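You operate a simulated robot arm through the tools that you are given. There is no shell and no other tool.

You are at the controls of a simulated robot arm. One attempt, no reset.

## Task
Stop the packer and set the green lane guide to the blue mark.
Fine: lift the first window only after the stop; free the lane guide knob, tighten it again, lower the window; leave the packer stopped. Where these are worked on the way, their far stop is far enough and under half their travel is too little: lane guide knob.

The check looks at the end state, three seconds after you hand in, the way a careful person would. Anything else that was tipped, shoved, dropped, spilled or broken makes it a failure.

## Robot
A 7-joint arm with a two-finger parallel gripper, fixed in place. Base frame: the origin is on the floor under the middle of its stand, x ahead of it, y to its left, z up. Units: mm, degrees, N and s.
It reaches about 1247 mm from its shoulder. Its first joint turns from -132.0 to 132.0 degrees. Payload 3.91 kg.
The tool frame sits at the grasp point between the pads (the TCP): z along the fingers, y along the line on which they close. The tips reach 30 mm beyond it. The gripper opens to 110 mm. The fingers are 20 mm wide and 10 mm thick; the gripper's body (48 by 112 mm) begins 55 mm behind the TCP.
Orientation is that of the tool frame in the base frame, as a unit quaternion [x, y, z, w]. With the fingers straight down and closing along the base's y, the tool's x points along the base's -x, its y along +y and its z along -z.

## Interface
- The arm moves only by the tool move_arm. Its argument "plan" is one flat list of numbers, 7 for each row, row after row: the turn, a rotation vector about the tool's x, y, z in degrees, then the shift along the tool's x, y, z in mm, then the opening, from 0 (shut) to 1 (fully open). In form: [wx, wy, wz, x, y, z, claw, wx, wy, wz, x, y, z, claw, ...]. A call has 1 to 20 rows; each row shifts and turns the commanded pose from where the row before left it, along the tool's axes as they then stand. A row lasts 0.2 s, in which the tool goes at most 50 mm and 8.6 degrees; a call with a longer step from one row to the next is refused whole, and so is a gripper value outside its range. A pose out of reach is approached as far as the arm can. The call stops where the force on the tool passes 90 N (or 10 N more than at its start, if that is more) or the arm is blocked; 0.2 s more then pass. The fingers move at their own pace (about 108 mm/s each) and stop on an object; they squeeze with about 40 N. The grip force told is the motor's: it shows also when the fingers shut on nothing. Time passes only in rows, and 0.2 s behind the last, so rows that do not move let the fingers close. It gives the time, the measured TCP pose, the force on the tool (base axes), the opening and the grip force at its end, in the units of the frame above (readings bear some noise), with the torque about the TCP (base axes, N m) and any sound that the robot's microphone picked up.
- Cameras (640 x 400 px; columns grow to the right, rows downward): "scene" is now at [-193.3, 220.2, 1550.1]; the picture's right is [0.22, -0.98, 0.00], its down [-0.36, -0.08, -0.93] and it looks along [0.91, 0.20, -0.37] (base axes); focal length 224 px, centre (320, 200). "wrist" rides on the gripper at [72, 17, -103] in the tool frame; the picture's right is [-0.23, 0.97, 0.00], its down [-0.76, -0.18, -0.62] and it looks along [-0.61, -0.14, 0.78] (tool axes); focal length 222 px, centre (320, 200). There is no depth. A picture from a camera that has moved, and an enlarged one, comes with that camera's place and axes in the base frame and with its lens.
- snapshot(camera): a new picture of that camera. No time passes.
- pan_tilt(pan, tilt): turns the head with the scene camera to pan (to the left, within 143 degrees either way) and tilt (down, from -29 to 69), counted from straight ahead of the robot. It gives what a move gives.
- close_up(camera, box): a new picture of the part [left, top, right, bottom] of that camera's present view, enlarged. No time passes.
- sign_off(): hands the job in; it is judged then, once.

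Nothing tells you positions but the pictures and the camera data. Unless the task says otherwise, let go and move clear before handing in.

The tools are called after "Request:" by a JSON object that holds its "name" and its "arguments". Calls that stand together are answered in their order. move_arm: Moves the arm, as the interface text tells. Its arguments: {"type":"object","properties":{"plan":{"type":"array"}},"required":["plan"]} The other tools are called the same way: pan_tilt (pan, tilt) turns the head that bears the scene camera; snapshot (camera) takes a picture; close_up (camera, box) takes an enlarged picture of a part of a camera's view; sign_off () hands the job in.

At the start:

```text
clock: 0.0
ee_pos: [454.1, 308.0, 1587.8]
ee_rot: [0.0, 1.0, -0.001, 0.0]
wrist_force: [-1.1, 0.2, 0.3]
torque: [0.0, 0.0, 0.01]
gripper_width: 110.2
gripper_force: 0.0
head pan, tilt (commanded): [12.5, 21.5]
```

scene: 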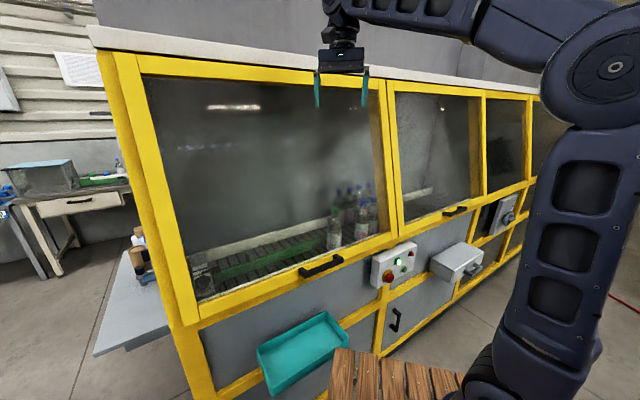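
wrist: 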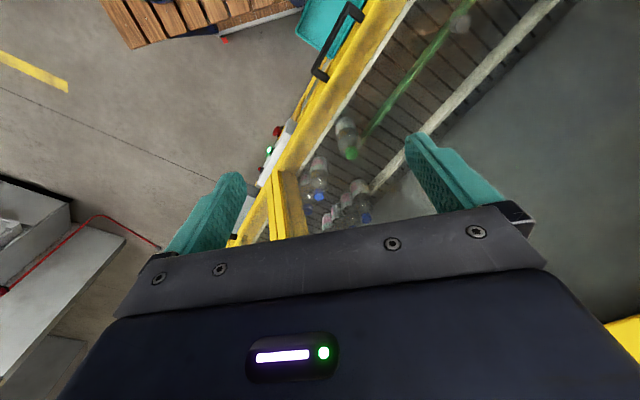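

I see a packing machine with yellow-framed windows, a control box with a red and a green button, and bottles and a green guide behind the first window. I'll take enlarged views before moving anything.

Request:
{"name": "close_up", "arguments": {"camera": "scene", "box": [160, 160, 420, 320]}}

Request:
{"name": "close_up", "arguments": {"camera": "scene", "box": [340, 220, 500, 320]}}

Request:
{"name": "close_up", "arguments": {"camera": "wrist", "box": [220, 0, 540, 200]}}

```text
2.46 times, centred on (290, 240) of scene
camera zoom: at [-193.3, 220.2, 1550.1], right [0.22, -0.98, 0.0], down [-0.36, -0.08, -0.93], along [0.91, 0.2, -0.37], focal length 553 px, centre (394, 102)
```

zoom: 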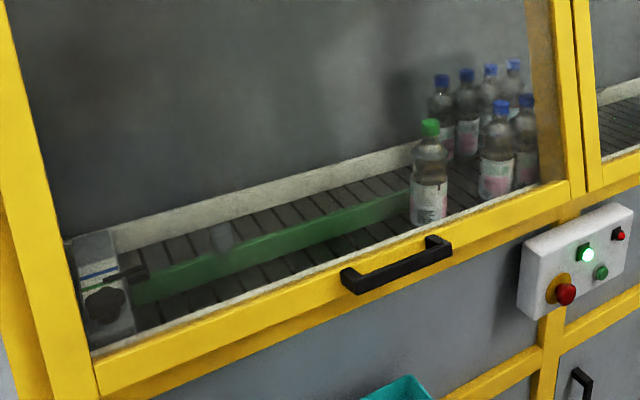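

```text
4.00 times, centred on (420, 270) of scene
camera zoom: at [-193.3, 220.2, 1550.1], right [0.22, -0.98, 0.0], down [-0.36, -0.08, -0.93], along [0.91, 0.2, -0.37], focal length 898 px, centre (-80, -80)
```

zoom: 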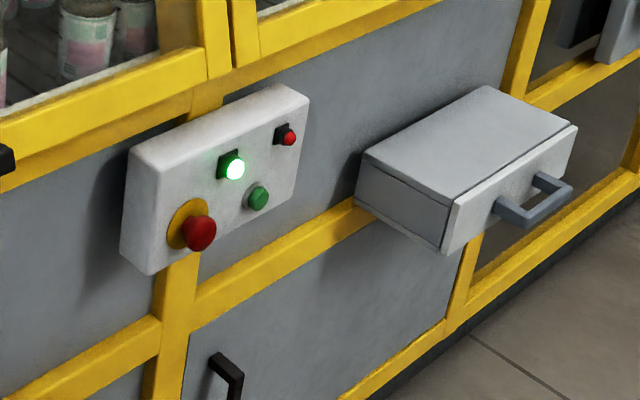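

```text
2.00 times, centred on (380, 100) of wrist
camera zoom: at [380.8, 324.5, 1692.2], right [0.23, 0.97, 0.0], down [0.76, -0.18, 0.62], along [0.61, -0.14, -0.78], focal length 444 px, centre (200, 400)
```

zoom: 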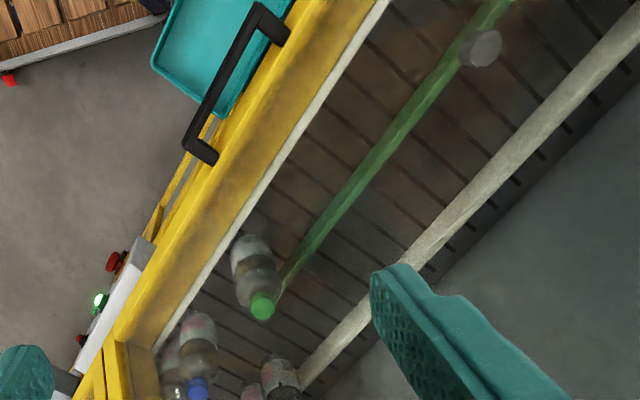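

The machine front runs diagonally, roughly facing the robot about 43° to the left. Next I'll turn the head to look at it more squarely.

Request:
{"name": "pan_tilt", "arguments": {"pan": 30, "tilt": 35}}

Request:
{"name": "snapshot", "arguments": {"camera": "scene"}}

```text
clock: 0.8
ee_pos: [453.2, 307.5, 1588.5]
ee_rot: [-0.001, 1.0, 0.0, 0.0]
wrist_force: [0.9, 0.7, 0.0]
torque: [0.02, 0.06, 0.02]
gripper_width: 110.0
gripper_force: 0.0
head pan, tilt (commanded): [30.0, 35.0]
```

```text
taken
camera scene: at [-207.7, 244.0, 1528.7], right [0.5, -0.87, 0.0], down [-0.5, -0.29, -0.82], along [0.71, 0.41, -0.57], focal length 224 px, centre (320, 200)
```

scene: 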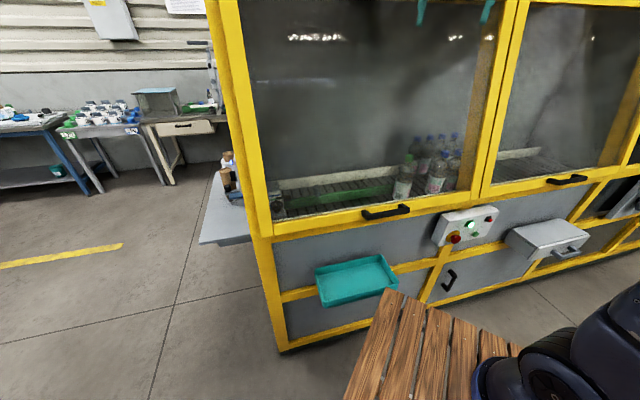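

Request:
{"name": "close_up", "arguments": {"camera": "scene", "box": [250, 110, 410, 240]}}

Request:
{"name": "close_up", "arguments": {"camera": "scene", "box": [370, 110, 520, 260]}}

Request:
{"name": "close_up", "arguments": {"camera": "scene", "box": [250, 160, 330, 230]}}

Request:
{"name": "close_up", "arguments": {"camera": "scene", "box": [430, 195, 510, 255]}}

Request:
{"name": "close_up", "arguments": {"camera": "scene", "box": [340, 180, 440, 240]}}

```text
3.08 times, centred on (330, 175) of scene
camera zoom: at [-207.7, 244.0, 1528.7], right [0.5, -0.87, 0.0], down [-0.5, -0.29, -0.82], along [0.71, 0.41, -0.57], focal length 691 px, centre (289, 277)
```

zoom: 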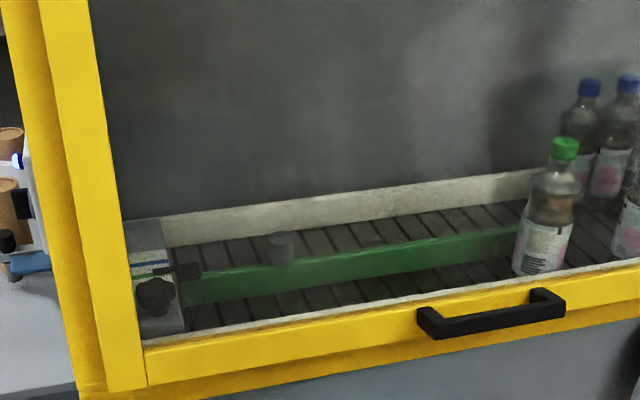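

```text
2.67 times, centred on (445, 185) of scene
camera zoom: at [-207.7, 244.0, 1528.7], right [0.5, -0.87, 0.0], down [-0.5, -0.29, -0.82], along [0.71, 0.41, -0.57], focal length 599 px, centre (-13, 240)
```

zoom: 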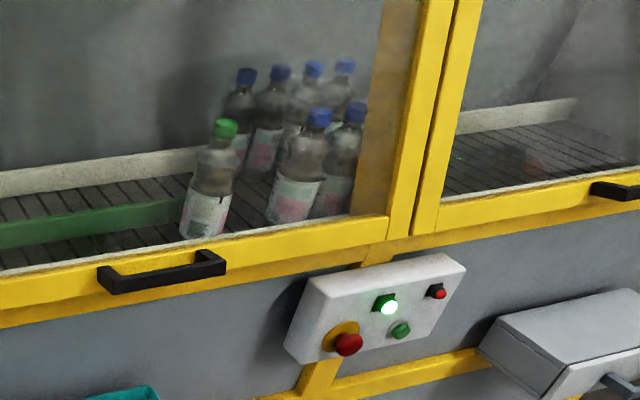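

```text
5.71 times, centred on (290, 195) of scene
camera zoom: at [-207.7, 244.0, 1528.7], right [0.5, -0.87, 0.0], down [-0.5, -0.29, -0.82], along [0.71, 0.41, -0.57], focal length 1283 px, centre (491, 229)
```

zoom: 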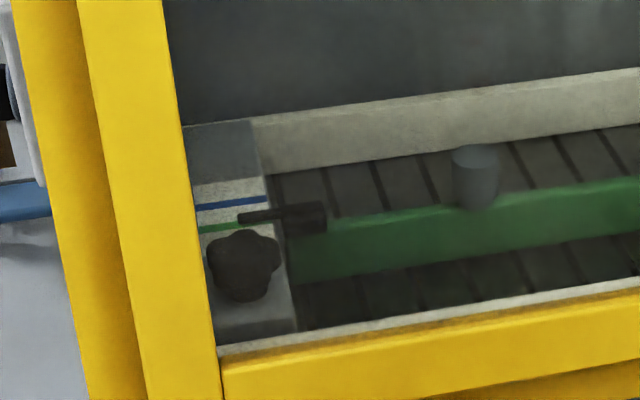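

```text
6.67 times, centred on (470, 225) of scene
camera zoom: at [-207.7, 244.0, 1528.7], right [0.5, -0.87, 0.0], down [-0.5, -0.29, -0.82], along [0.71, 0.41, -0.57], focal length 1496 px, centre (-680, 33)
```

zoom: 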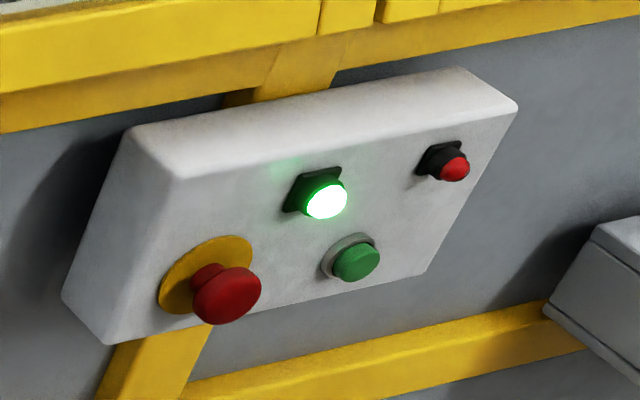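

```text
6.40 times, centred on (390, 210) of scene
camera zoom: at [-207.7, 244.0, 1528.7], right [0.5, -0.87, 0.0], down [-0.5, -0.29, -0.82], along [0.71, 0.41, -0.57], focal length 1437 px, centre (-128, 136)
```

zoom: 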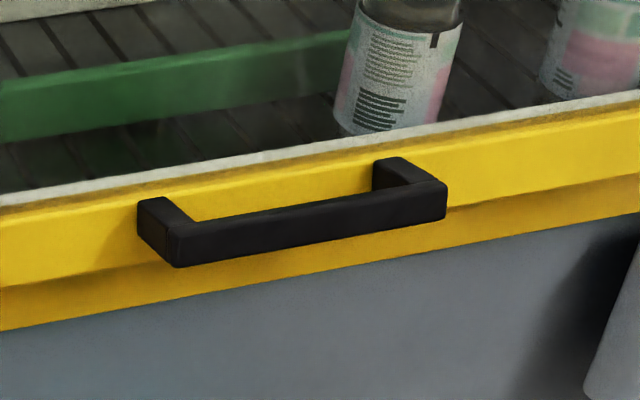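

The window leans back as it rises, and the E-stop is near [668, 85, 846]. I'll yaw the tool so its camera will sit above the fingers once they point at the machine.

Request:
{"name": "move_arm", "arguments": {"plan": [0, 0, 8.5, 0, 0, 0, 1, 0, 0, 8.5, 0, 0, 0, 1, 0, 0, 8.5, 0, 0, 0, 1, 0, 0, 8.5, 0, 0, 0, 1, 0, 0, 8.5, 0, 0, 0, 1, 0, 0, 8.5, 0, 0, 0, 1, 0, 0, 8.5, 0, 0, 0, 1, 0, 0, 8.5, 0, 0, 0, 1, 0, 0, 8.5, 0, 0, 0, 1, 0, 0, 8.5, 0, 0, 0, 1, 0, 0, 8.5, 0, 0, 0, 1, 0, 0, 8.5, 0, 0, 0, 1, 0, 0, 8.5, 0, 0, 0, 1, 0, 0, 8.5, 0, 0, 0, 1, 0, 0, 8.5, 0, 0, 0, 1, 0, 0, 8.5, 0, 0, 0, 1]}}

Request:
{"name": "snapshot", "arguments": {"camera": "wrist"}}

Request:
{"name": "snapshot", "arguments": {"camera": "scene"}}

```text
clock: 4.4
ee_pos: [115.3, 417.3, 1590.4]
ee_rot: [0.733, 0.68, 0.0, -0.001]
wrist_force: [-0.3, 1.9, -0.4]
torque: [-0.03, -0.01, -0.03]
gripper_width: 110.3
gripper_force: 0.1
out of reach, approached as far as the arm can: row 15
head pan, tilt (commanded): [30.0, 35.0]
stopped in row 16: the arm was blocked; the commanded pose is now the measured one
```

```text
taken
camera wrist: at [137.1, 486.9, 1693.9], right [0.95, -0.3, 0.0], down [-0.23, -0.75, 0.62], along [-0.19, -0.59, -0.78], focal length 222 px, centre (320, 200)
```

wrist: 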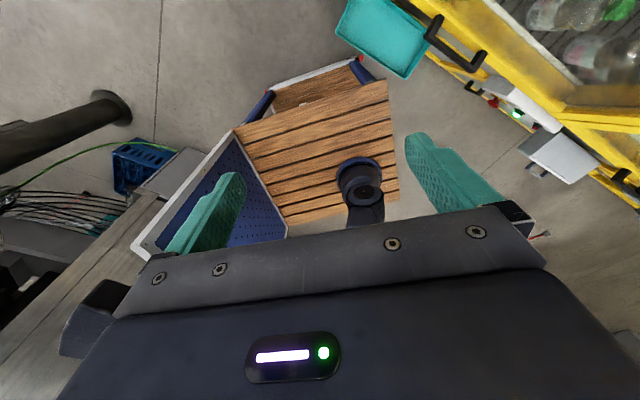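

```text
taken
camera scene: at [-207.9, 244.7, 1528.5], right [0.5, -0.87, 0.0], down [-0.5, -0.29, -0.82], along [0.71, 0.41, -0.57], focal length 224 px, centre (320, 200)
```

scene: 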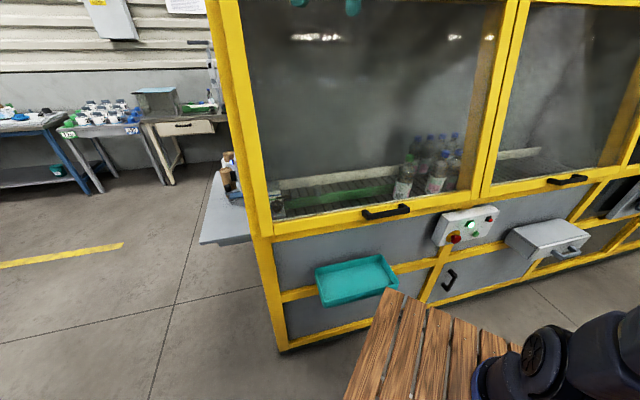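

The yaw hit a joint limit, so the arm was carried over to [115, 417]. I'll move back toward the front without turning and see what is possible from there.

Request:
{"name": "move_arm", "arguments": {"plan": [0, 0, 0, -8, 20, 0, 1, 0, 0, 0, -8, 20, 0, 1, 0, 0, 0, -8, 20, 0, 1, 0, 0, 0, -8, 20, 0, 1, 0, 0, 0, -8, 20, 0, 1, 0, 0, 0, -8, 20, 0, 1, 0, 0, 0, -8, 20, 0, 1, 0, 0, 0, -8, 20, 0, 1, 0, 0, 0, -8, 20, 0, 1, 0, 0, 0, -8, 20, 0, 1]}}

Request:
{"name": "snapshot", "arguments": {"camera": "wrist"}}

```text
clock: 6.6
ee_pos: [312.3, 319.7, 1585.9]
ee_rot: [0.733, 0.68, 0.001, -0.002]
wrist_force: [-0.9, 0.2, 0.0]
torque: [0.01, -0.05, -0.01]
gripper_width: 110.2
gripper_force: 0.1
head pan, tilt (commanded): [30.0, 35.0]
```

```text
taken
camera wrist: at [334.1, 390.7, 1691.0], right [0.95, -0.3, 0.0], down [-0.23, -0.75, 0.62], along [-0.19, -0.59, -0.78], focal length 222 px, centre (320, 200)
```

wrist: 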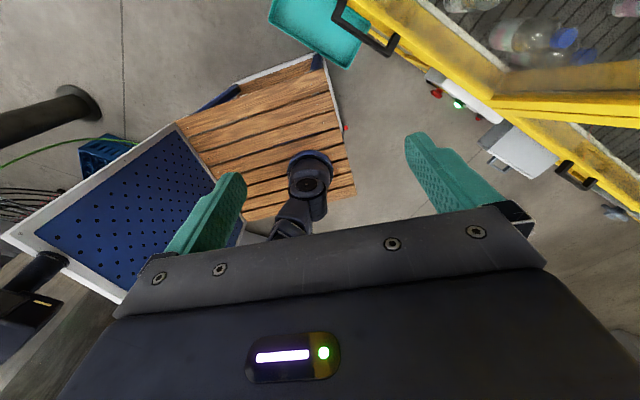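

The translation worked. Next I'll pitch the tool up to point at the machine, then yaw toward its inward normal.

Request:
{"name": "move_arm", "arguments": {"plan": [0, 8.5, 0, 0, 0, 0, 1, 0, 8.5, 0, 0, 0, 0, 1, 0, 8.5, 0, 0, 0, 0, 1, 0, 8.5, 0, 0, 0, 0, 1, 0, 8.5, 0, 0, 0, 0, 1, 0, 8.5, 0, 0, 0, 0, 1, 0, 8.5, 0, 0, 0, 0, 1, 0, 8.5, 0, 0, 0, 0, 1, 0, 8.5, 0, 0, 0, 0, 1, 0, 8.5, 0, 0, 0, 0, 1]}}

Request:
{"name": "snapshot", "arguments": {"camera": "wrist"}}

Request:
{"name": "snapshot", "arguments": {"camera": "scene"}}

```text
clock: 8.8
ee_pos: [307.8, 321.7, 1589.6]
ee_rot: [0.541, 0.5, 0.495, -0.461]
wrist_force: [0.3, 0.8, -0.7]
torque: [0.0, -0.03, -0.01]
gripper_width: 110.0
gripper_force: 0.1
head pan, tilt (commanded): [30.0, 35.0]
```

```text
taken
camera wrist: at [318.1, 222.6, 1670.6], right [0.97, -0.09, -0.23], down [-0.23, -0.67, -0.71], along [-0.09, 0.74, -0.67], focal length 222 px, centre (320, 200)
```

wrist: 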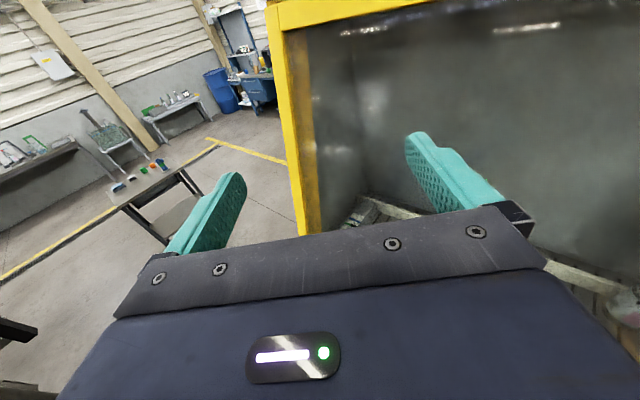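

```text
taken
camera scene: at [-207.9, 244.2, 1528.6], right [0.5, -0.87, 0.0], down [-0.5, -0.29, -0.82], along [0.71, 0.41, -0.57], focal length 224 px, centre (320, 200)
```

scene: 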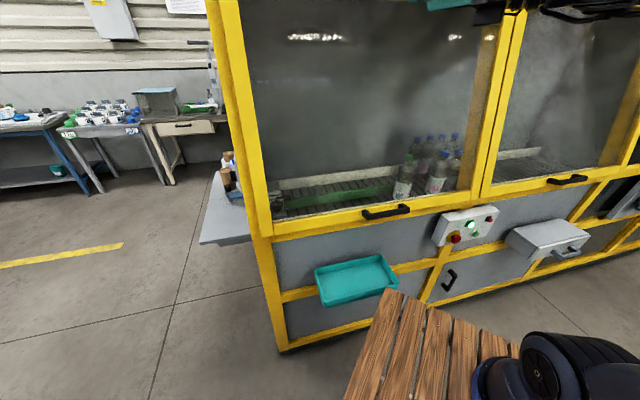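

This direction works. I'll finish the yaw toward the machine normal while moving right along the front and down toward the control panel.

Request:
{"name": "move_arm", "arguments": {"plan": [0, 5, 0, 0, 0, 0, 1, -8.5, 0, 0, -10, 20, -10, 1, -8.5, 0, 0, -20, 30, -10, 1, -8.5, 0, 0, -30, 30, -5, 1, -8.5, 0, 0, -30, 30, 0, 1, -8.5, 0, 0, -30, 30, 0, 1, 0, 0, 0, -30, 30, 0, 1, 0, 0, 0, -30, 30, 0, 1, 0, 0, 0, -30, 30, 0, 1, 0, 0, 0, -30, 30, 0, 1]}}

Request:
{"name": "snapshot", "arguments": {"camera": "wrist"}}

Request:
{"name": "snapshot", "arguments": {"camera": "scene"}}

```text
clock: 11.0
ee_pos: [511.6, 159.5, 1349.0]
ee_rot: [0.658, 0.26, 0.657, -0.261]
wrist_force: [-0.2, 0.7, -0.4]
torque: [0.02, 0.03, -0.07]
gripper_width: 110.6
gripper_force: 0.0
head pan, tilt (commanded): [30.0, 35.0]
```

```text
taken
camera wrist: at [446.2, 75.2, 1422.6], right [0.67, -0.71, -0.23], down [-0.58, -0.3, -0.76], along [0.47, 0.64, -0.61], focal length 222 px, centre (320, 200)
```

wrist: 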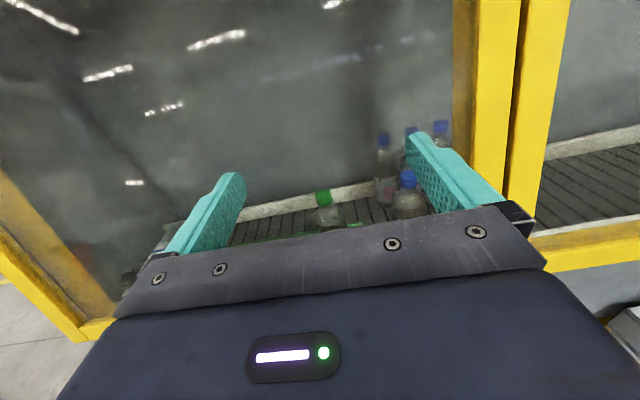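

```text
taken
camera scene: at [-208.3, 244.4, 1528.5], right [0.5, -0.87, 0.0], down [-0.5, -0.29, -0.82], along [0.71, 0.41, -0.57], focal length 224 px, centre (320, 200)
```

scene: 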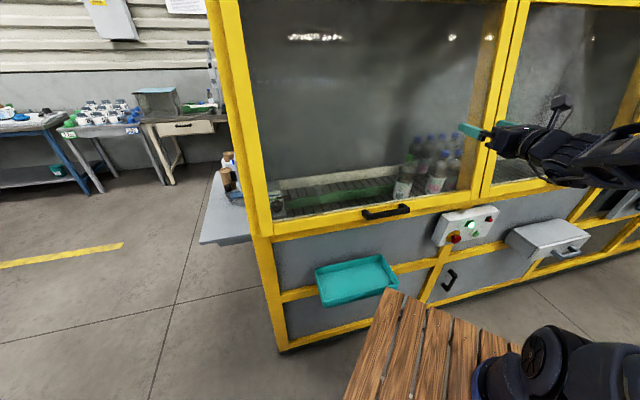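

The tool now points along the machine normal with the camera above it. I'll lower it toward the control panel, staying back from the machine.

Request:
{"name": "move_arm", "arguments": {"plan": [0, 0, 0, -40, 10, -15, 1, 0, 0, 0, -40, 10, -15, 1, 0, 0, 0, -40, 10, -15, 1, 0, 0, 0, -40, 10, -15, 1, 0, 0, 0, -40, 10, -15, 1, 0, 0, 0, -40, 10, -15, 1, 0, 0, 0, -40, 15, -15, 1, 0, 0, 0, -40, 15, -15, 1, 0, 0, 0, -40, 15, 0, 1, 0, 0, 0, -40, 15, 0, 1]}}

Request:
{"name": "snapshot", "arguments": {"camera": "wrist"}}

Request:
{"name": "snapshot", "arguments": {"camera": "scene"}}

```text
clock: 13.2
ee_pos: [680.5, 21.6, 1075.8]
ee_rot: [0.658, 0.259, 0.658, -0.261]
wrist_force: [-0.3, 0.4, 0.9]
torque: [-0.01, 0.03, -0.08]
gripper_width: 110.0
gripper_force: 0.1
out of reach, approached as far as the arm can: row 1, 2, 3, 4, 5, 6, 7, 8
head pan, tilt (commanded): [30.0, 35.0]
```

```text
taken
camera wrist: at [614.9, -63.2, 1149.7], right [0.67, -0.71, -0.23], down [-0.58, -0.29, -0.76], along [0.47, 0.64, -0.61], focal length 222 px, centre (320, 200)
```

wrist: 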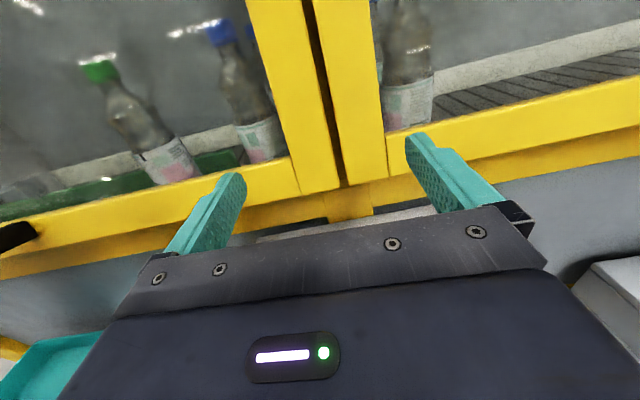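

```text
taken
camera scene: at [-208.3, 244.3, 1528.6], right [0.5, -0.87, 0.0], down [-0.5, -0.29, -0.82], along [0.71, 0.41, -0.57], focal length 224 px, centre (320, 200)
```

scene: 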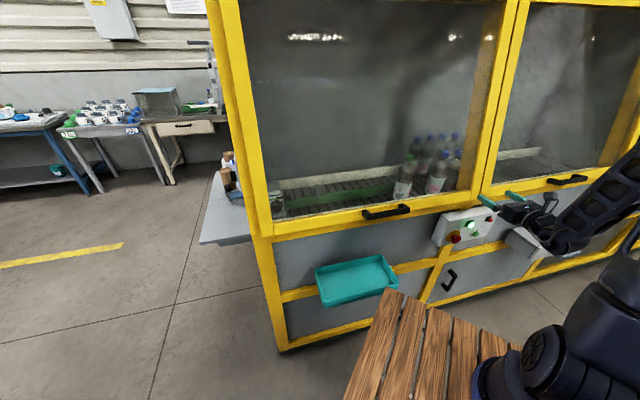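

The tool is now in front of the panel area, at about u = 450 along the front. I'll back off, shift slightly left, and descend to view the control panel.

Request:
{"name": "move_arm", "arguments": {"plan": [0, 0, 0, 0, -10, -30, 1, 0, 0, 0, 0, -10, -30, 1, 0, 0, 0, 0, -10, -30, 1, 0, 0, 0, -30, -10, -10, 1, 0, 0, 0, -30, 0, 0, 1, 0, 0, 0, -30, 0, 0, 1]}}

Request:
{"name": "snapshot", "arguments": {"camera": "wrist"}}

Request:
{"name": "snapshot", "arguments": {"camera": "scene"}}

```text
clock: 14.6
ee_pos: [659.8, -39.4, 997.3]
ee_rot: [0.658, 0.259, 0.657, -0.261]
wrist_force: [-0.4, -0.4, -0.5]
torque: [-0.05, 0.0, -0.01]
gripper_width: 110.0
gripper_force: 0.1
out of reach, approached as far as the arm can: row 1, 2, 3, 4
head pan, tilt (commanded): [30.0, 35.0]
```

```text
taken
camera wrist: at [595.8, -123.1, 1070.7], right [0.67, -0.71, -0.23], down [-0.58, -0.29, -0.76], along [0.47, 0.64, -0.61], focal length 222 px, centre (320, 200)
```

wrist: 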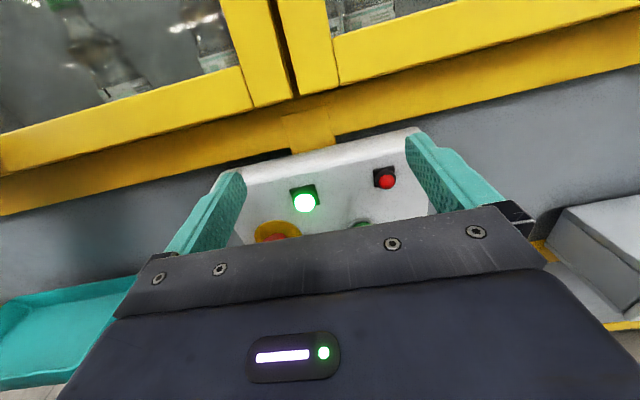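

```text
taken
camera scene: at [-208.0, 244.2, 1528.6], right [0.5, -0.87, 0.0], down [-0.5, -0.29, -0.82], along [0.71, 0.41, -0.57], focal length 224 px, centre (320, 200)
```

scene: 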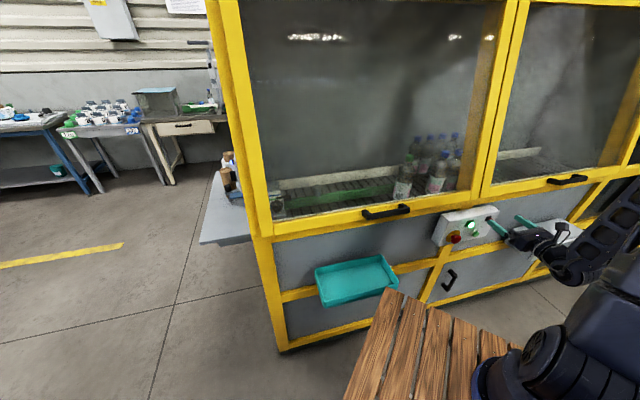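

The lamp triangulates to about [704, 55, 916] and the E-stop to about [666, 87, 850]. I'll close the gripper and line up in front of the E-stop.

Request:
{"name": "move_arm", "arguments": {"plan": [0, 0, 0, -25, -10, 0, 0.5, 0, 0, 0, -25, -15, 0, 0, 0, 0, 0, -25, -15, 0, 0, 0, 0, 0, -25, -15, 0, 0, 0, 0, 0, -25, -15, 0, 0, 0, 0, 0, -22, -15, 0, 0, 0, 0, 0, 0, 0, 0, 0]}}

Request:
{"name": "snapshot", "arguments": {"camera": "wrist"}}

Request:
{"name": "close_up", "arguments": {"camera": "scene", "box": [420, 180, 580, 280]}}

```text
clock: 16.2
ee_pos: [613.9, 19.8, 843.4]
ee_rot: [0.658, 0.259, 0.657, -0.261]
wrist_force: [0.3, -0.2, -0.2]
torque: [-0.01, -0.03, 0.01]
gripper_width: 0.0
gripper_force: 37.6
out of reach, approached as far as the arm can: row 2, 3
head pan, tilt (commanded): [30.0, 35.0]
```

```text
taken
camera wrist: at [549.5, -64.4, 917.2], right [0.67, -0.71, -0.23], down [-0.58, -0.29, -0.76], along [0.47, 0.64, -0.61], focal length 222 px, centre (320, 200)
```

wrist: 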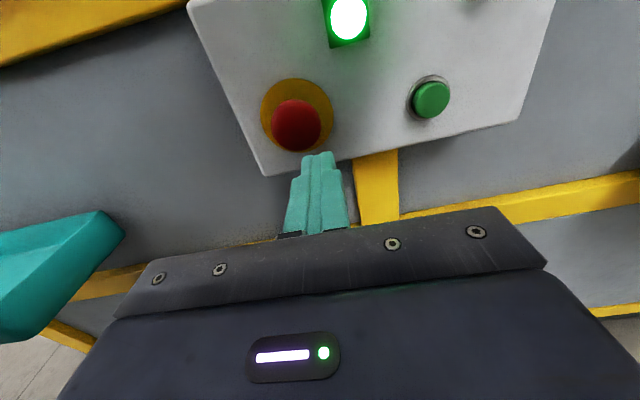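

```text
4.00 times, centred on (500, 230) of scene
camera zoom: at [-207.6, 244.0, 1528.7], right [0.5, -0.87, 0.0], down [-0.5, -0.29, -0.82], along [0.71, 0.41, -0.57], focal length 898 px, centre (-400, 80)
```

zoom: 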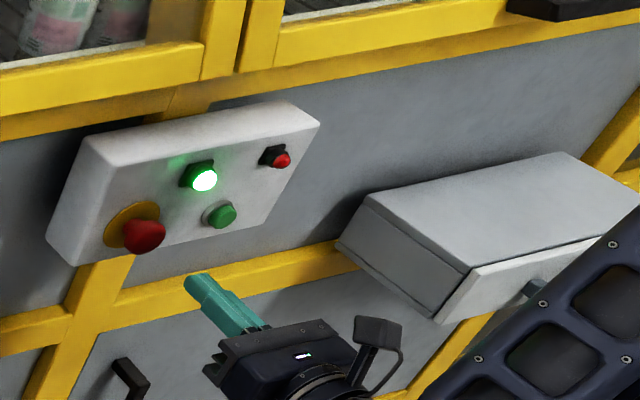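

The E-stop cap face is at about [660, 88, 856], and my fingertips are about 50 mm short of it. I'll align first and then approach.

Request:
{"name": "move_arm", "arguments": {"plan": [0, 0, 0, 12.5, -17.5, 0, 0, 0, 0, 0, 0, 0, 15, 0, 0, 0, 0, 0, 0, 15, 0, 0, 0, 0, 0, 0, 0, 0]}}

Request:
{"name": "snapshot", "arguments": {"camera": "wrist"}}

Request:
{"name": "close_up", "arguments": {"camera": "scene", "box": [420, 190, 540, 270]}}

```text
clock: 17.2
ee_pos: [638.9, 52.1, 847.7]
ee_rot: [0.658, 0.259, 0.657, -0.261]
wrist_force: [0.5, -0.4, 0.0]
torque: [-0.01, 0.01, -0.01]
gripper_width: 0.0
gripper_force: 38.0
out of reach, approached as far as the arm can: row 1
head pan, tilt (commanded): [30.0, 35.0]
```

```text
taken
camera wrist: at [575.2, -31.8, 920.9], right [0.67, -0.71, -0.23], down [-0.58, -0.29, -0.76], along [0.47, 0.64, -0.61], focal length 222 px, centre (320, 200)
```

wrist: 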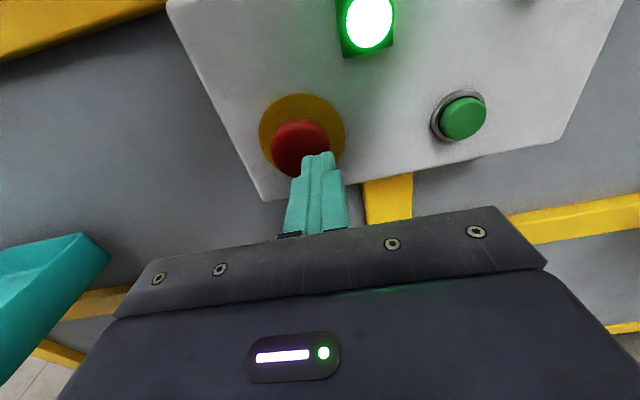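

```text
5.00 times, centred on (480, 230) of scene
camera zoom: at [-207.7, 244.0, 1528.7], right [0.5, -0.87, 0.0], down [-0.5, -0.29, -0.82], along [0.71, 0.41, -0.57], focal length 1122 px, centre (-480, 50)
```

zoom: 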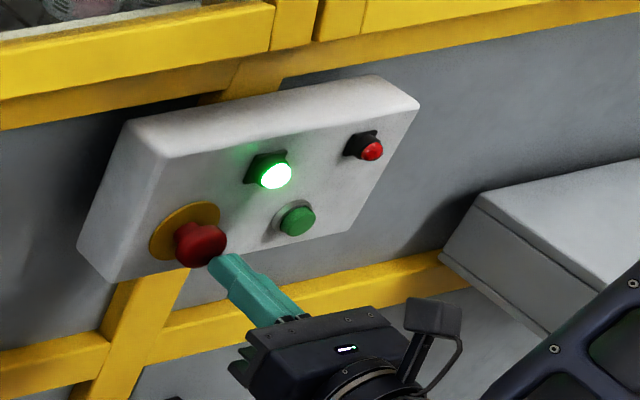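

The fingers are just short of the cap, about 11 mm too far right and 8 mm low. I'll correct that and press in small steps.

Request:
{"name": "move_arm", "arguments": {"plan": [0, 0, 0, 8, -11, 0, 0, 0, 0, 0, 0, 0, 5, 0, 0, 0, 0, 0, 0, 5, 0, 0, 0, 0, 0, 0, 4, 0]}}

Request:
{"name": "snapshot", "arguments": {"camera": "wrist"}}

```text
clock: 18.2
ee_pos: [639.0, 67.6, 857.3]
ee_rot: [0.659, 0.258, 0.657, -0.261]
wrist_force: [-36.3, -37.2, -1.9]
torque: [-0.13, 0.06, -0.04]
gripper_width: 0.1
gripper_force: 37.4
head pan, tilt (commanded): [30.0, 35.0]
heard: click
```

```text
taken
camera wrist: at [575.0, -16.0, 930.1], right [0.66, -0.71, -0.23], down [-0.58, -0.29, -0.76], along [0.47, 0.64, -0.61], focal length 222 px, centre (320, 200)
```

wrist: 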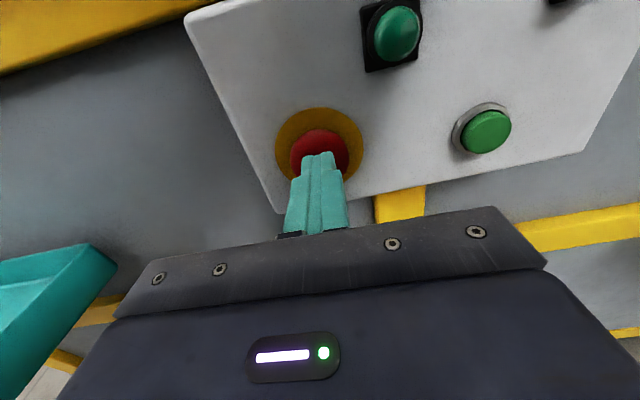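

There was a click and the green lamp is off, so the packer is stopped. I'll withdraw straight back and confirm it stays that way.

Request:
{"name": "move_arm", "arguments": {"plan": [0, 0, 0, 0, 0, -10, 0, 0, 0, 0, 0, 0, -15, 0, 0, 0, 0, 0, 5, -15, 0, 0, 0, 0, 0, 10, -10, 0]}}

Request:
{"name": "snapshot", "arguments": {"camera": "wrist"}}

Request:
{"name": "close_up", "arguments": {"camera": "scene", "box": [420, 190, 540, 270]}}

Request:
{"name": "close_up", "arguments": {"camera": "scene", "box": [250, 110, 490, 240]}}

```text
clock: 19.2
ee_pos: [619.6, 23.7, 852.1]
ee_rot: [0.658, 0.258, 0.658, -0.261]
wrist_force: [-0.5, 0.0, 0.2]
torque: [0.01, 0.01, 0.04]
gripper_width: 0.1
gripper_force: 37.6
out of reach, approached as far as the arm can: row 3
head pan, tilt (commanded): [30.0, 35.0]
```

```text
taken
camera wrist: at [555.1, -60.2, 925.9], right [0.67, -0.71, -0.23], down [-0.58, -0.29, -0.76], along [0.47, 0.64, -0.61], focal length 222 px, centre (320, 200)
```

wrist: 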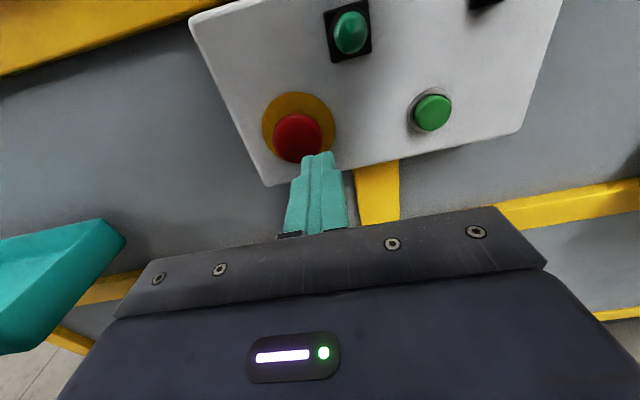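

```text
5.00 times, centred on (480, 230) of scene
camera zoom: at [-207.7, 244.0, 1528.7], right [0.5, -0.87, 0.0], down [-0.5, -0.29, -0.82], along [0.71, 0.41, -0.57], focal length 1122 px, centre (-480, 50)
```

zoom: 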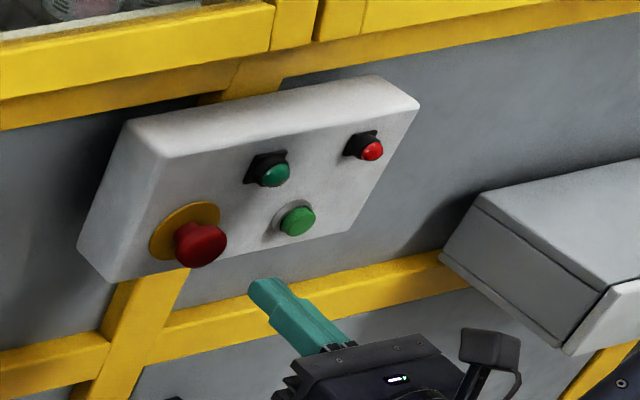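

```text
2.67 times, centred on (370, 175) of scene
camera zoom: at [-207.7, 244.0, 1528.7], right [0.5, -0.87, 0.0], down [-0.5, -0.29, -0.82], along [0.71, 0.41, -0.57], focal length 599 px, centre (187, 267)
```

zoom: 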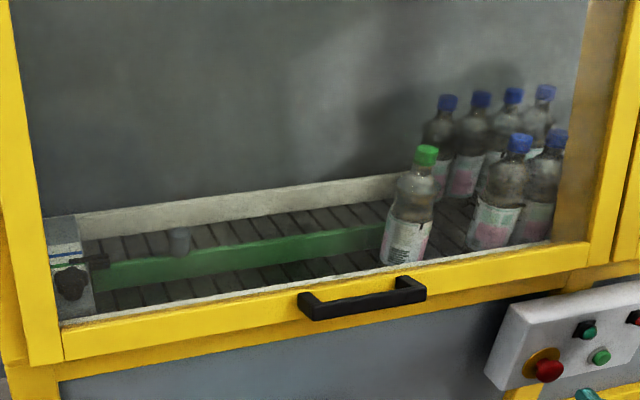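

The packer is stopped with its lamp off. Next I need the handle position and the arm's own layout, so I'll look at the robot.

Request:
{"name": "pan_tilt", "arguments": {"pan": -20, "tilt": 35}}

Request:
{"name": "snapshot", "arguments": {"camera": "scene"}}

```text
clock: 20.4
ee_pos: [619.1, 24.2, 852.0]
ee_rot: [0.658, 0.258, 0.658, -0.26]
wrist_force: [-0.1, -0.7, 0.4]
torque: [0.0, 0.0, 0.01]
gripper_width: 0.2
gripper_force: 37.7
head pan, tilt (commanded): [-20.0, 35.0]
```

```text
taken
camera scene: at [-201.2, 169.9, 1528.7], right [-0.34, -0.94, 0.0], down [-0.54, 0.2, -0.82], along [0.77, -0.28, -0.57], focal length 224 px, centre (320, 200)
```

scene: 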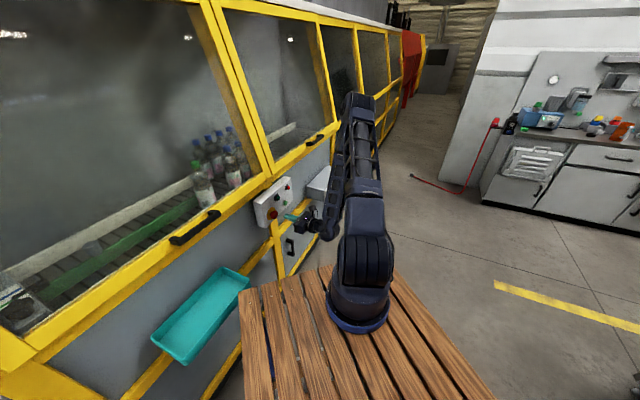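

The arm's base sits off-centre on the stand, which explains the close-in reach limit. I'll rotate the tool to point down with its camera on the left, ready for the handle.

Request:
{"name": "move_arm", "arguments": {"plan": [4.9, -4.9, -4.9, 0, 0, 0, 0, 4.9, -4.9, -4.9, 0, 0, 0, 0, 4.9, -4.9, -4.9, 0, 0, 0, 0, 4.9, -4.9, -4.9, 0, 0, 0, 0, 4.9, -4.9, -4.9, 0, 0, 0, 0, 4.9, -4.9, -4.9, 0, 0, 0, 0, 4.9, -4.9, -4.9, 0, 0, 0, 0]}}

Request:
{"name": "snapshot", "arguments": {"camera": "scene"}}

```text
clock: 22.0
ee_pos: [620.6, 23.0, 851.3]
ee_rot: [0.611, 0.675, 0.383, -0.153]
wrist_force: [0.1, -0.4, 0.5]
torque: [0.02, 0.01, -0.02]
gripper_width: 0.0
gripper_force: 37.7
head pan, tilt (commanded): [-20.0, 35.0]
```

```text
taken
camera scene: at [-201.0, 169.7, 1528.7], right [-0.34, -0.94, 0.0], down [-0.54, 0.2, -0.82], along [0.77, -0.28, -0.57], focal length 224 px, centre (320, 200)
```

scene: 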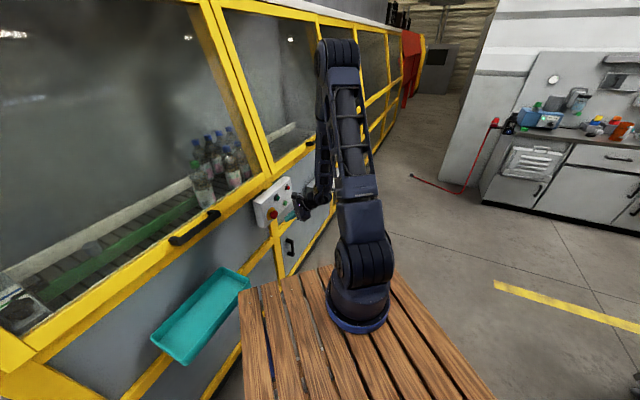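

The rotation is going well, so I'll finish it here.

Request:
{"name": "move_arm", "arguments": {"plan": [4.9, -4.9, -4.9, 0, 0, 0, 0, 4.9, -4.9, -4.9, 0, 0, 0, 0, 4.9, -4.9, -4.9, 0, 0, 0, 0, 4.9, -4.9, -4.9, 0, 0, 0, 0, 4.9, -4.9, -4.9, 0, 0, 0, 0, 4.9, -4.9, -4.9, 0, 0, 0, 0, 4.9, -4.9, -4.9, 0, 0, 0, 0]}}

Request:
{"name": "snapshot", "arguments": {"camera": "scene"}}

Request:
{"name": "snapshot", "arguments": {"camera": "wrist"}}

```text
clock: 23.6
ee_pos: [621.8, 24.9, 851.9]
ee_rot: [0.403, 0.915, 0.008, -0.005]
wrist_force: [-0.3, 0.0, -0.7]
torque: [0.01, -0.01, 0.01]
gripper_width: 0.0
gripper_force: 38.3
head pan, tilt (commanded): [-20.0, 35.0]
```

```text
taken
camera scene: at [-201.1, 169.5, 1528.7], right [-0.34, -0.94, 0.0], down [-0.54, 0.2, -0.82], along [0.77, -0.28, -0.57], focal length 224 px, centre (320, 200)
```

scene: 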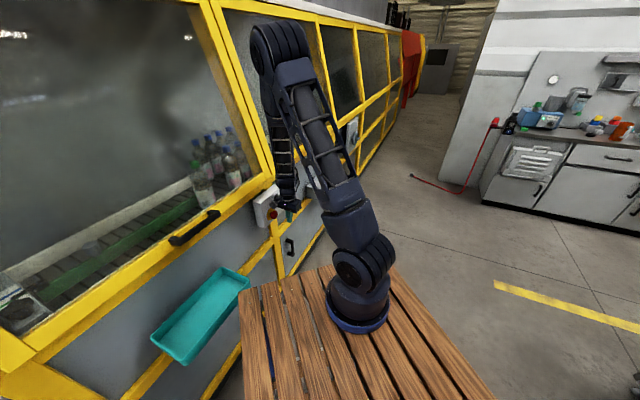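

```text
taken
camera wrist: at [584.8, 86.0, 958.1], right [0.87, 0.49, 0.01], down [0.38, -0.69, 0.61], along [0.3, -0.53, -0.79], focal length 222 px, centre (320, 200)
```

wrist: 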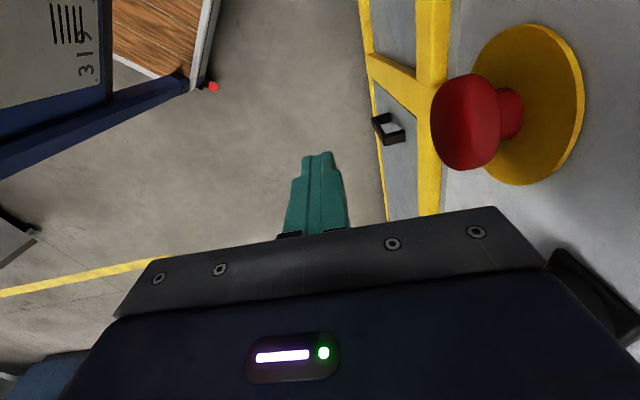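

The tool points down beside the E-stop. I'll back away from the panel, rise, and move left to look down at the window handle.

Request:
{"name": "move_arm", "arguments": {"plan": [0, 0, 0, 0, -8, -20, 0, 0, 0, 0, 0, -8, -30, 0, 0, 0, 0, 0, -8, -30, 0, 0, 0, 0, 0, 0, -45, 0, 0, 0, 0, 0, 0, -45, 0, 0, 0, 0, 0, 0, -45, 0, 0, 0, 0, 0, 0, -45, 0, 0, 0, 0, 0, 0, -45, 0, 0, 0, 0, 0, 0, -45, 0, 0, 0, 0, 0, 0, -45, 0, 0, 0, 0, 0, 0, -45, 0, 0, 0, 0, 45, 0, -15, 0, 0, 0, 0, 45, 0, -15, 0, 0, 0, 0, 45, 0, 0, 0, 0, 0, 0, 45, 0, 0, 0]}}

Request:
{"name": "snapshot", "arguments": {"camera": "scene"}}

Request:
{"name": "snapshot", "arguments": {"camera": "wrist"}}

```text
clock: 26.8
ee_pos: [481.7, 133.5, 1323.4]
ee_rot: [0.404, 0.915, 0.009, -0.005]
wrist_force: [0.9, -1.2, -0.7]
torque: [0.03, 0.04, 0.02]
gripper_width: 0.0
gripper_force: 37.8
head pan, tilt (commanded): [-20.0, 35.0]
```

```text
taken
camera scene: at [-200.9, 169.7, 1528.8], right [-0.34, -0.94, 0.0], down [-0.54, 0.2, -0.82], along [0.77, -0.28, -0.57], focal length 224 px, centre (320, 200)
```

scene: 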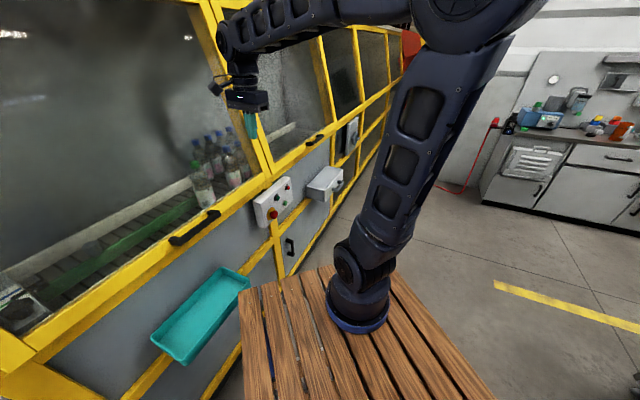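

```text
taken
camera wrist: at [444.2, 195.0, 1428.9], right [0.87, 0.49, 0.01], down [0.38, -0.69, 0.61], along [0.3, -0.53, -0.79], focal length 222 px, centre (320, 200)
```

wrist: 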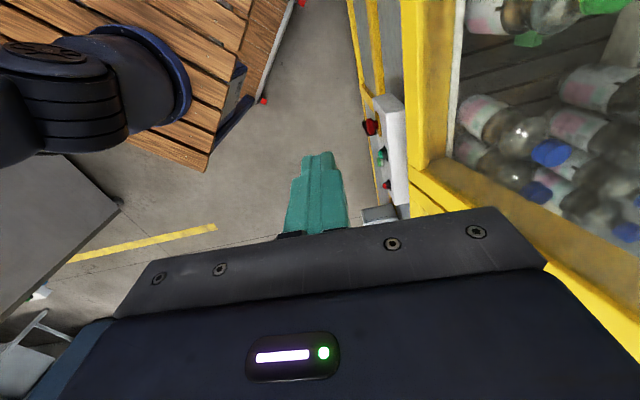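

I'll keep moving left so the wrist camera looks straight down on the handle.

Request:
{"name": "move_arm", "arguments": {"plan": [0, 0, 0, 40, 0, 0, 0, 0, 0, 0, 40, 0, 0, 0, 0, 0, 0, 40, 0, 0, 0, 0, 0, 0, 40, 0, 0, 0, 0, 0, 0, 0, 0, 0, 0]}}

Request:
{"name": "snapshot", "arguments": {"camera": "wrist"}}

Request:
{"name": "close_up", "arguments": {"camera": "scene", "box": [130, 180, 250, 270]}}

Request:
{"name": "close_up", "arguments": {"camera": "scene", "box": [0, 240, 120, 340]}}

```text
clock: 28.0
ee_pos: [373.7, 253.2, 1327.8]
ee_rot: [0.404, 0.915, 0.009, -0.004]
wrist_force: [0.2, 0.2, -0.2]
torque: [0.03, 0.0, -0.03]
gripper_width: 0.1
gripper_force: 37.8
head pan, tilt (commanded): [-20.0, 35.0]
```

```text
taken
camera wrist: at [336.6, 314.8, 1432.7], right [0.87, 0.49, 0.01], down [0.38, -0.69, 0.61], along [0.3, -0.53, -0.79], focal length 222 px, centre (320, 200)
```

wrist: 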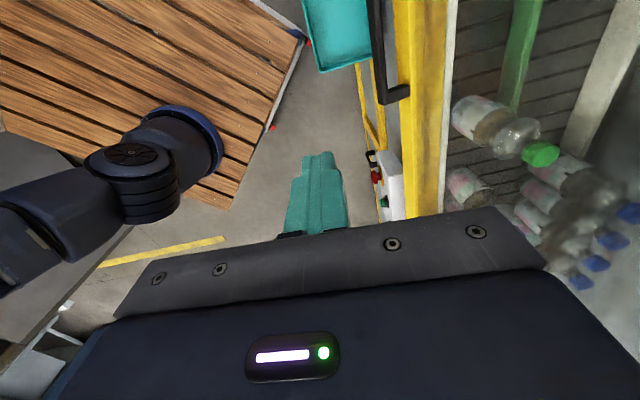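

```text
4.44 times, centred on (190, 225) of scene
camera zoom: at [-201.2, 169.9, 1528.7], right [-0.34, -0.94, 0.0], down [-0.54, 0.2, -0.82], along [0.77, -0.28, -0.57], focal length 998 px, centre (898, 89)
```

zoom: 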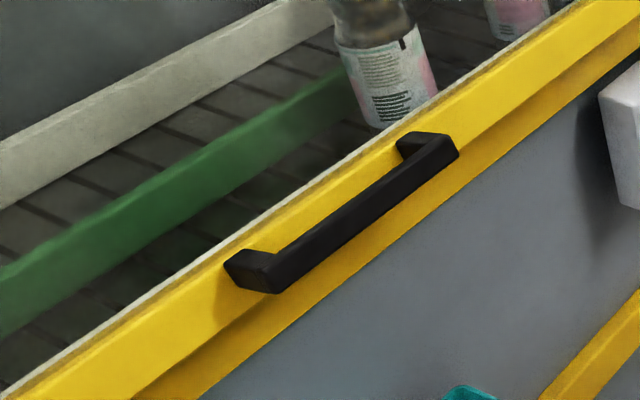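

```text
4.00 times, centred on (60, 290) of scene
camera zoom: at [-201.2, 169.9, 1528.7], right [-0.34, -0.94, 0.0], down [-0.54, 0.2, -0.82], along [0.77, -0.28, -0.57], focal length 898 px, centre (1360, -160)
```

zoom: 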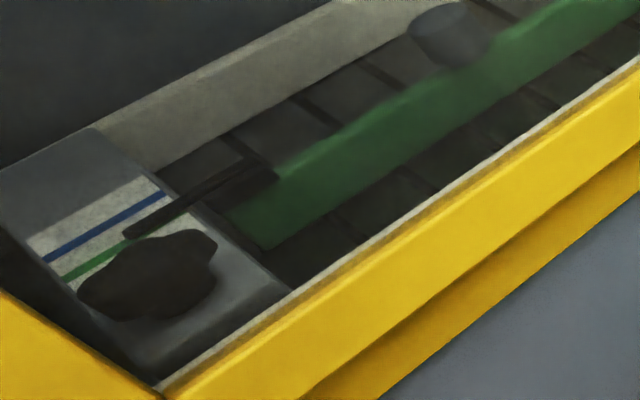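

The lane guide plate looks horizontal, with the star knob on top and its axis vertical. I'll shift further left to get the whole handle in the wrist view.

Request:
{"name": "move_arm", "arguments": {"plan": [0, 0, 0, 40, 0, 0, 0, 0, 0, 0, 40, 0, 0, 0, 0, 0, 0, 30, 0, 0, 0, 0, 0, 0, 0, 0, 0, 0]}}

Request:
{"name": "close_up", "arguments": {"camera": "wrist", "box": [320, 0, 480, 160]}}

Request:
{"name": "snapshot", "arguments": {"camera": "wrist"}}

```text
clock: 29.0
ee_pos: [299.5, 332.8, 1330.9]
ee_rot: [0.403, 0.915, 0.009, -0.004]
wrist_force: [-0.2, 1.4, -0.2]
torque: [-0.06, -0.04, 0.02]
gripper_width: 0.1
gripper_force: 37.5
head pan, tilt (commanded): [-20.0, 35.0]
```

```text
2.50 times, centred on (400, 80) of wrist
camera zoom: at [262.7, 395.4, 1435.5], right [0.87, 0.49, 0.01], down [0.38, -0.69, 0.61], along [0.3, -0.53, -0.79], focal length 555 px, centre (120, 500)
```

zoom: 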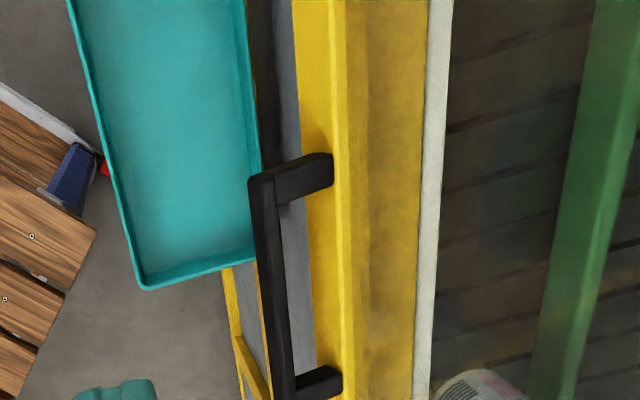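

```text
taken
camera wrist: at [262.7, 395.4, 1435.5], right [0.87, 0.49, 0.01], down [0.38, -0.69, 0.61], along [0.3, -0.53, -0.79], focal length 222 px, centre (320, 200)
```

wrist: 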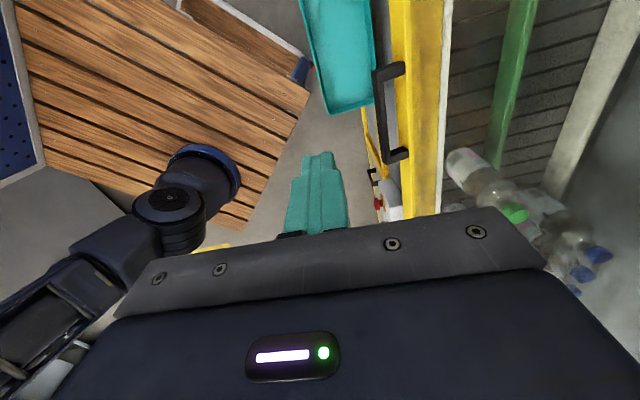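

Request:
{"name": "close_up", "arguments": {"camera": "scene", "box": [160, 200, 230, 250]}}

Request:
{"name": "close_up", "arguments": {"camera": "wrist", "box": [360, 50, 450, 170]}}

```text
8.00 times, centred on (195, 225) of scene
camera zoom: at [-201.2, 169.9, 1528.7], right [-0.34, -0.94, 0.0], down [-0.54, 0.2, -0.82], along [0.77, -0.28, -0.57], focal length 1796 px, centre (1320, 0)
```

zoom: 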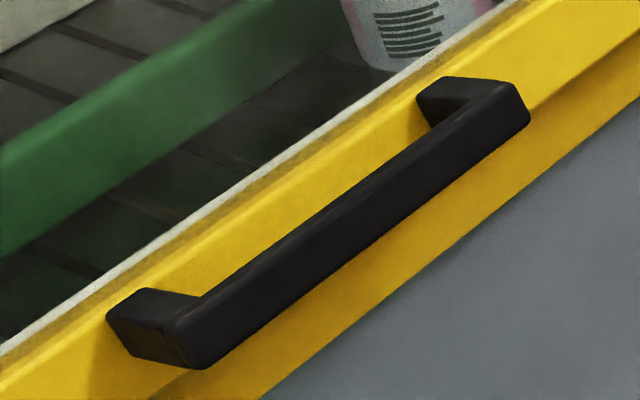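

```text
3.33 times, centred on (405, 110) of wrist
camera zoom: at [262.7, 395.4, 1435.5], right [0.87, 0.49, 0.01], down [0.38, -0.69, 0.61], along [0.3, -0.53, -0.79], focal length 740 px, centre (37, 500)
```

zoom: 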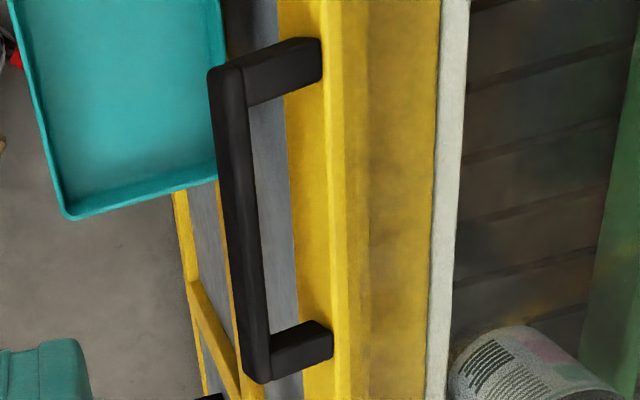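

The handle bar runs from about u = −21 to u = 136 at n ≈ 536, z ≈ 1058, with n = (0.707, 0.707) into the machine. There is a gap of about 33 mm behind it. I'll align the tool with the window slope and open the fingers partly.

Request:
{"name": "move_arm", "arguments": {"plan": [0, 0, -2.6, 0, 0, 0, 0.45, 8.4, 0, 0, 0, 0, 0, 0.45, 8.4, 0, 0, 0, 0, 0, 0.45, 8.2, 0, 0, 0, 0, 0, 0.45, 0, 0, 0, -20, 20, 0, 0.45, 0, 0, 0, -20, 20, 0, 0.45, 0, 0, 0, 0, 0, 0, 0.45]}}

Request:
{"name": "snapshot", "arguments": {"camera": "wrist"}}

Request:
{"name": "snapshot", "arguments": {"camera": "scene"}}

```text
clock: 30.6
ee_pos: [354.3, 326.1, 1314.1]
ee_rot: [0.372, 0.904, -0.192, -0.087]
wrist_force: [1.1, 0.2, -0.9]
torque: [0.03, -0.05, 0.01]
gripper_width: 49.4
gripper_force: 0.0
head pan, tilt (commanded): [-20.0, 35.0]
```

```text
taken
camera wrist: at [344.3, 417.2, 1402.8], right [0.78, 0.47, -0.4], down [0.61, -0.48, 0.63], along [0.1, -0.74, -0.66], focal length 222 px, centre (320, 200)
```

wrist: 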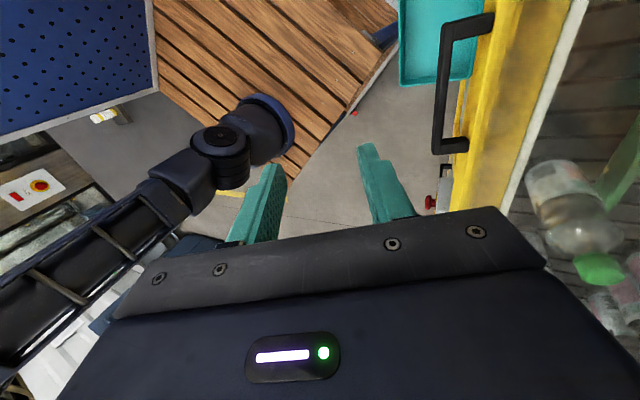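

```text
taken
camera scene: at [-201.3, 169.9, 1528.7], right [-0.34, -0.94, 0.0], down [-0.54, 0.2, -0.82], along [0.77, -0.28, -0.57], focal length 224 px, centre (320, 200)
```

scene: 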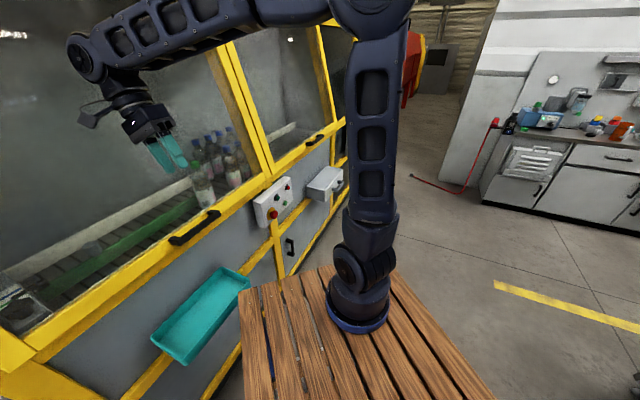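

Request:
{"name": "close_up", "arguments": {"camera": "wrist", "box": [400, 0, 520, 170]}}

```text
2.35 times, centred on (460, 85) of wrist
camera zoom: at [344.3, 417.2, 1402.8], right [0.78, 0.47, -0.4], down [0.61, -0.48, 0.63], along [0.1, -0.74, -0.66], focal length 523 px, centre (-9, 471)
```

zoom: 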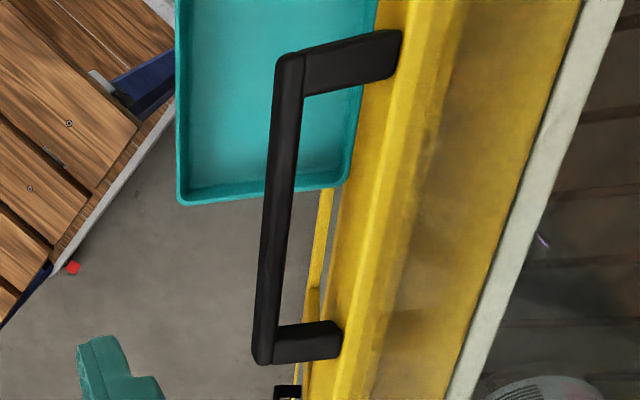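

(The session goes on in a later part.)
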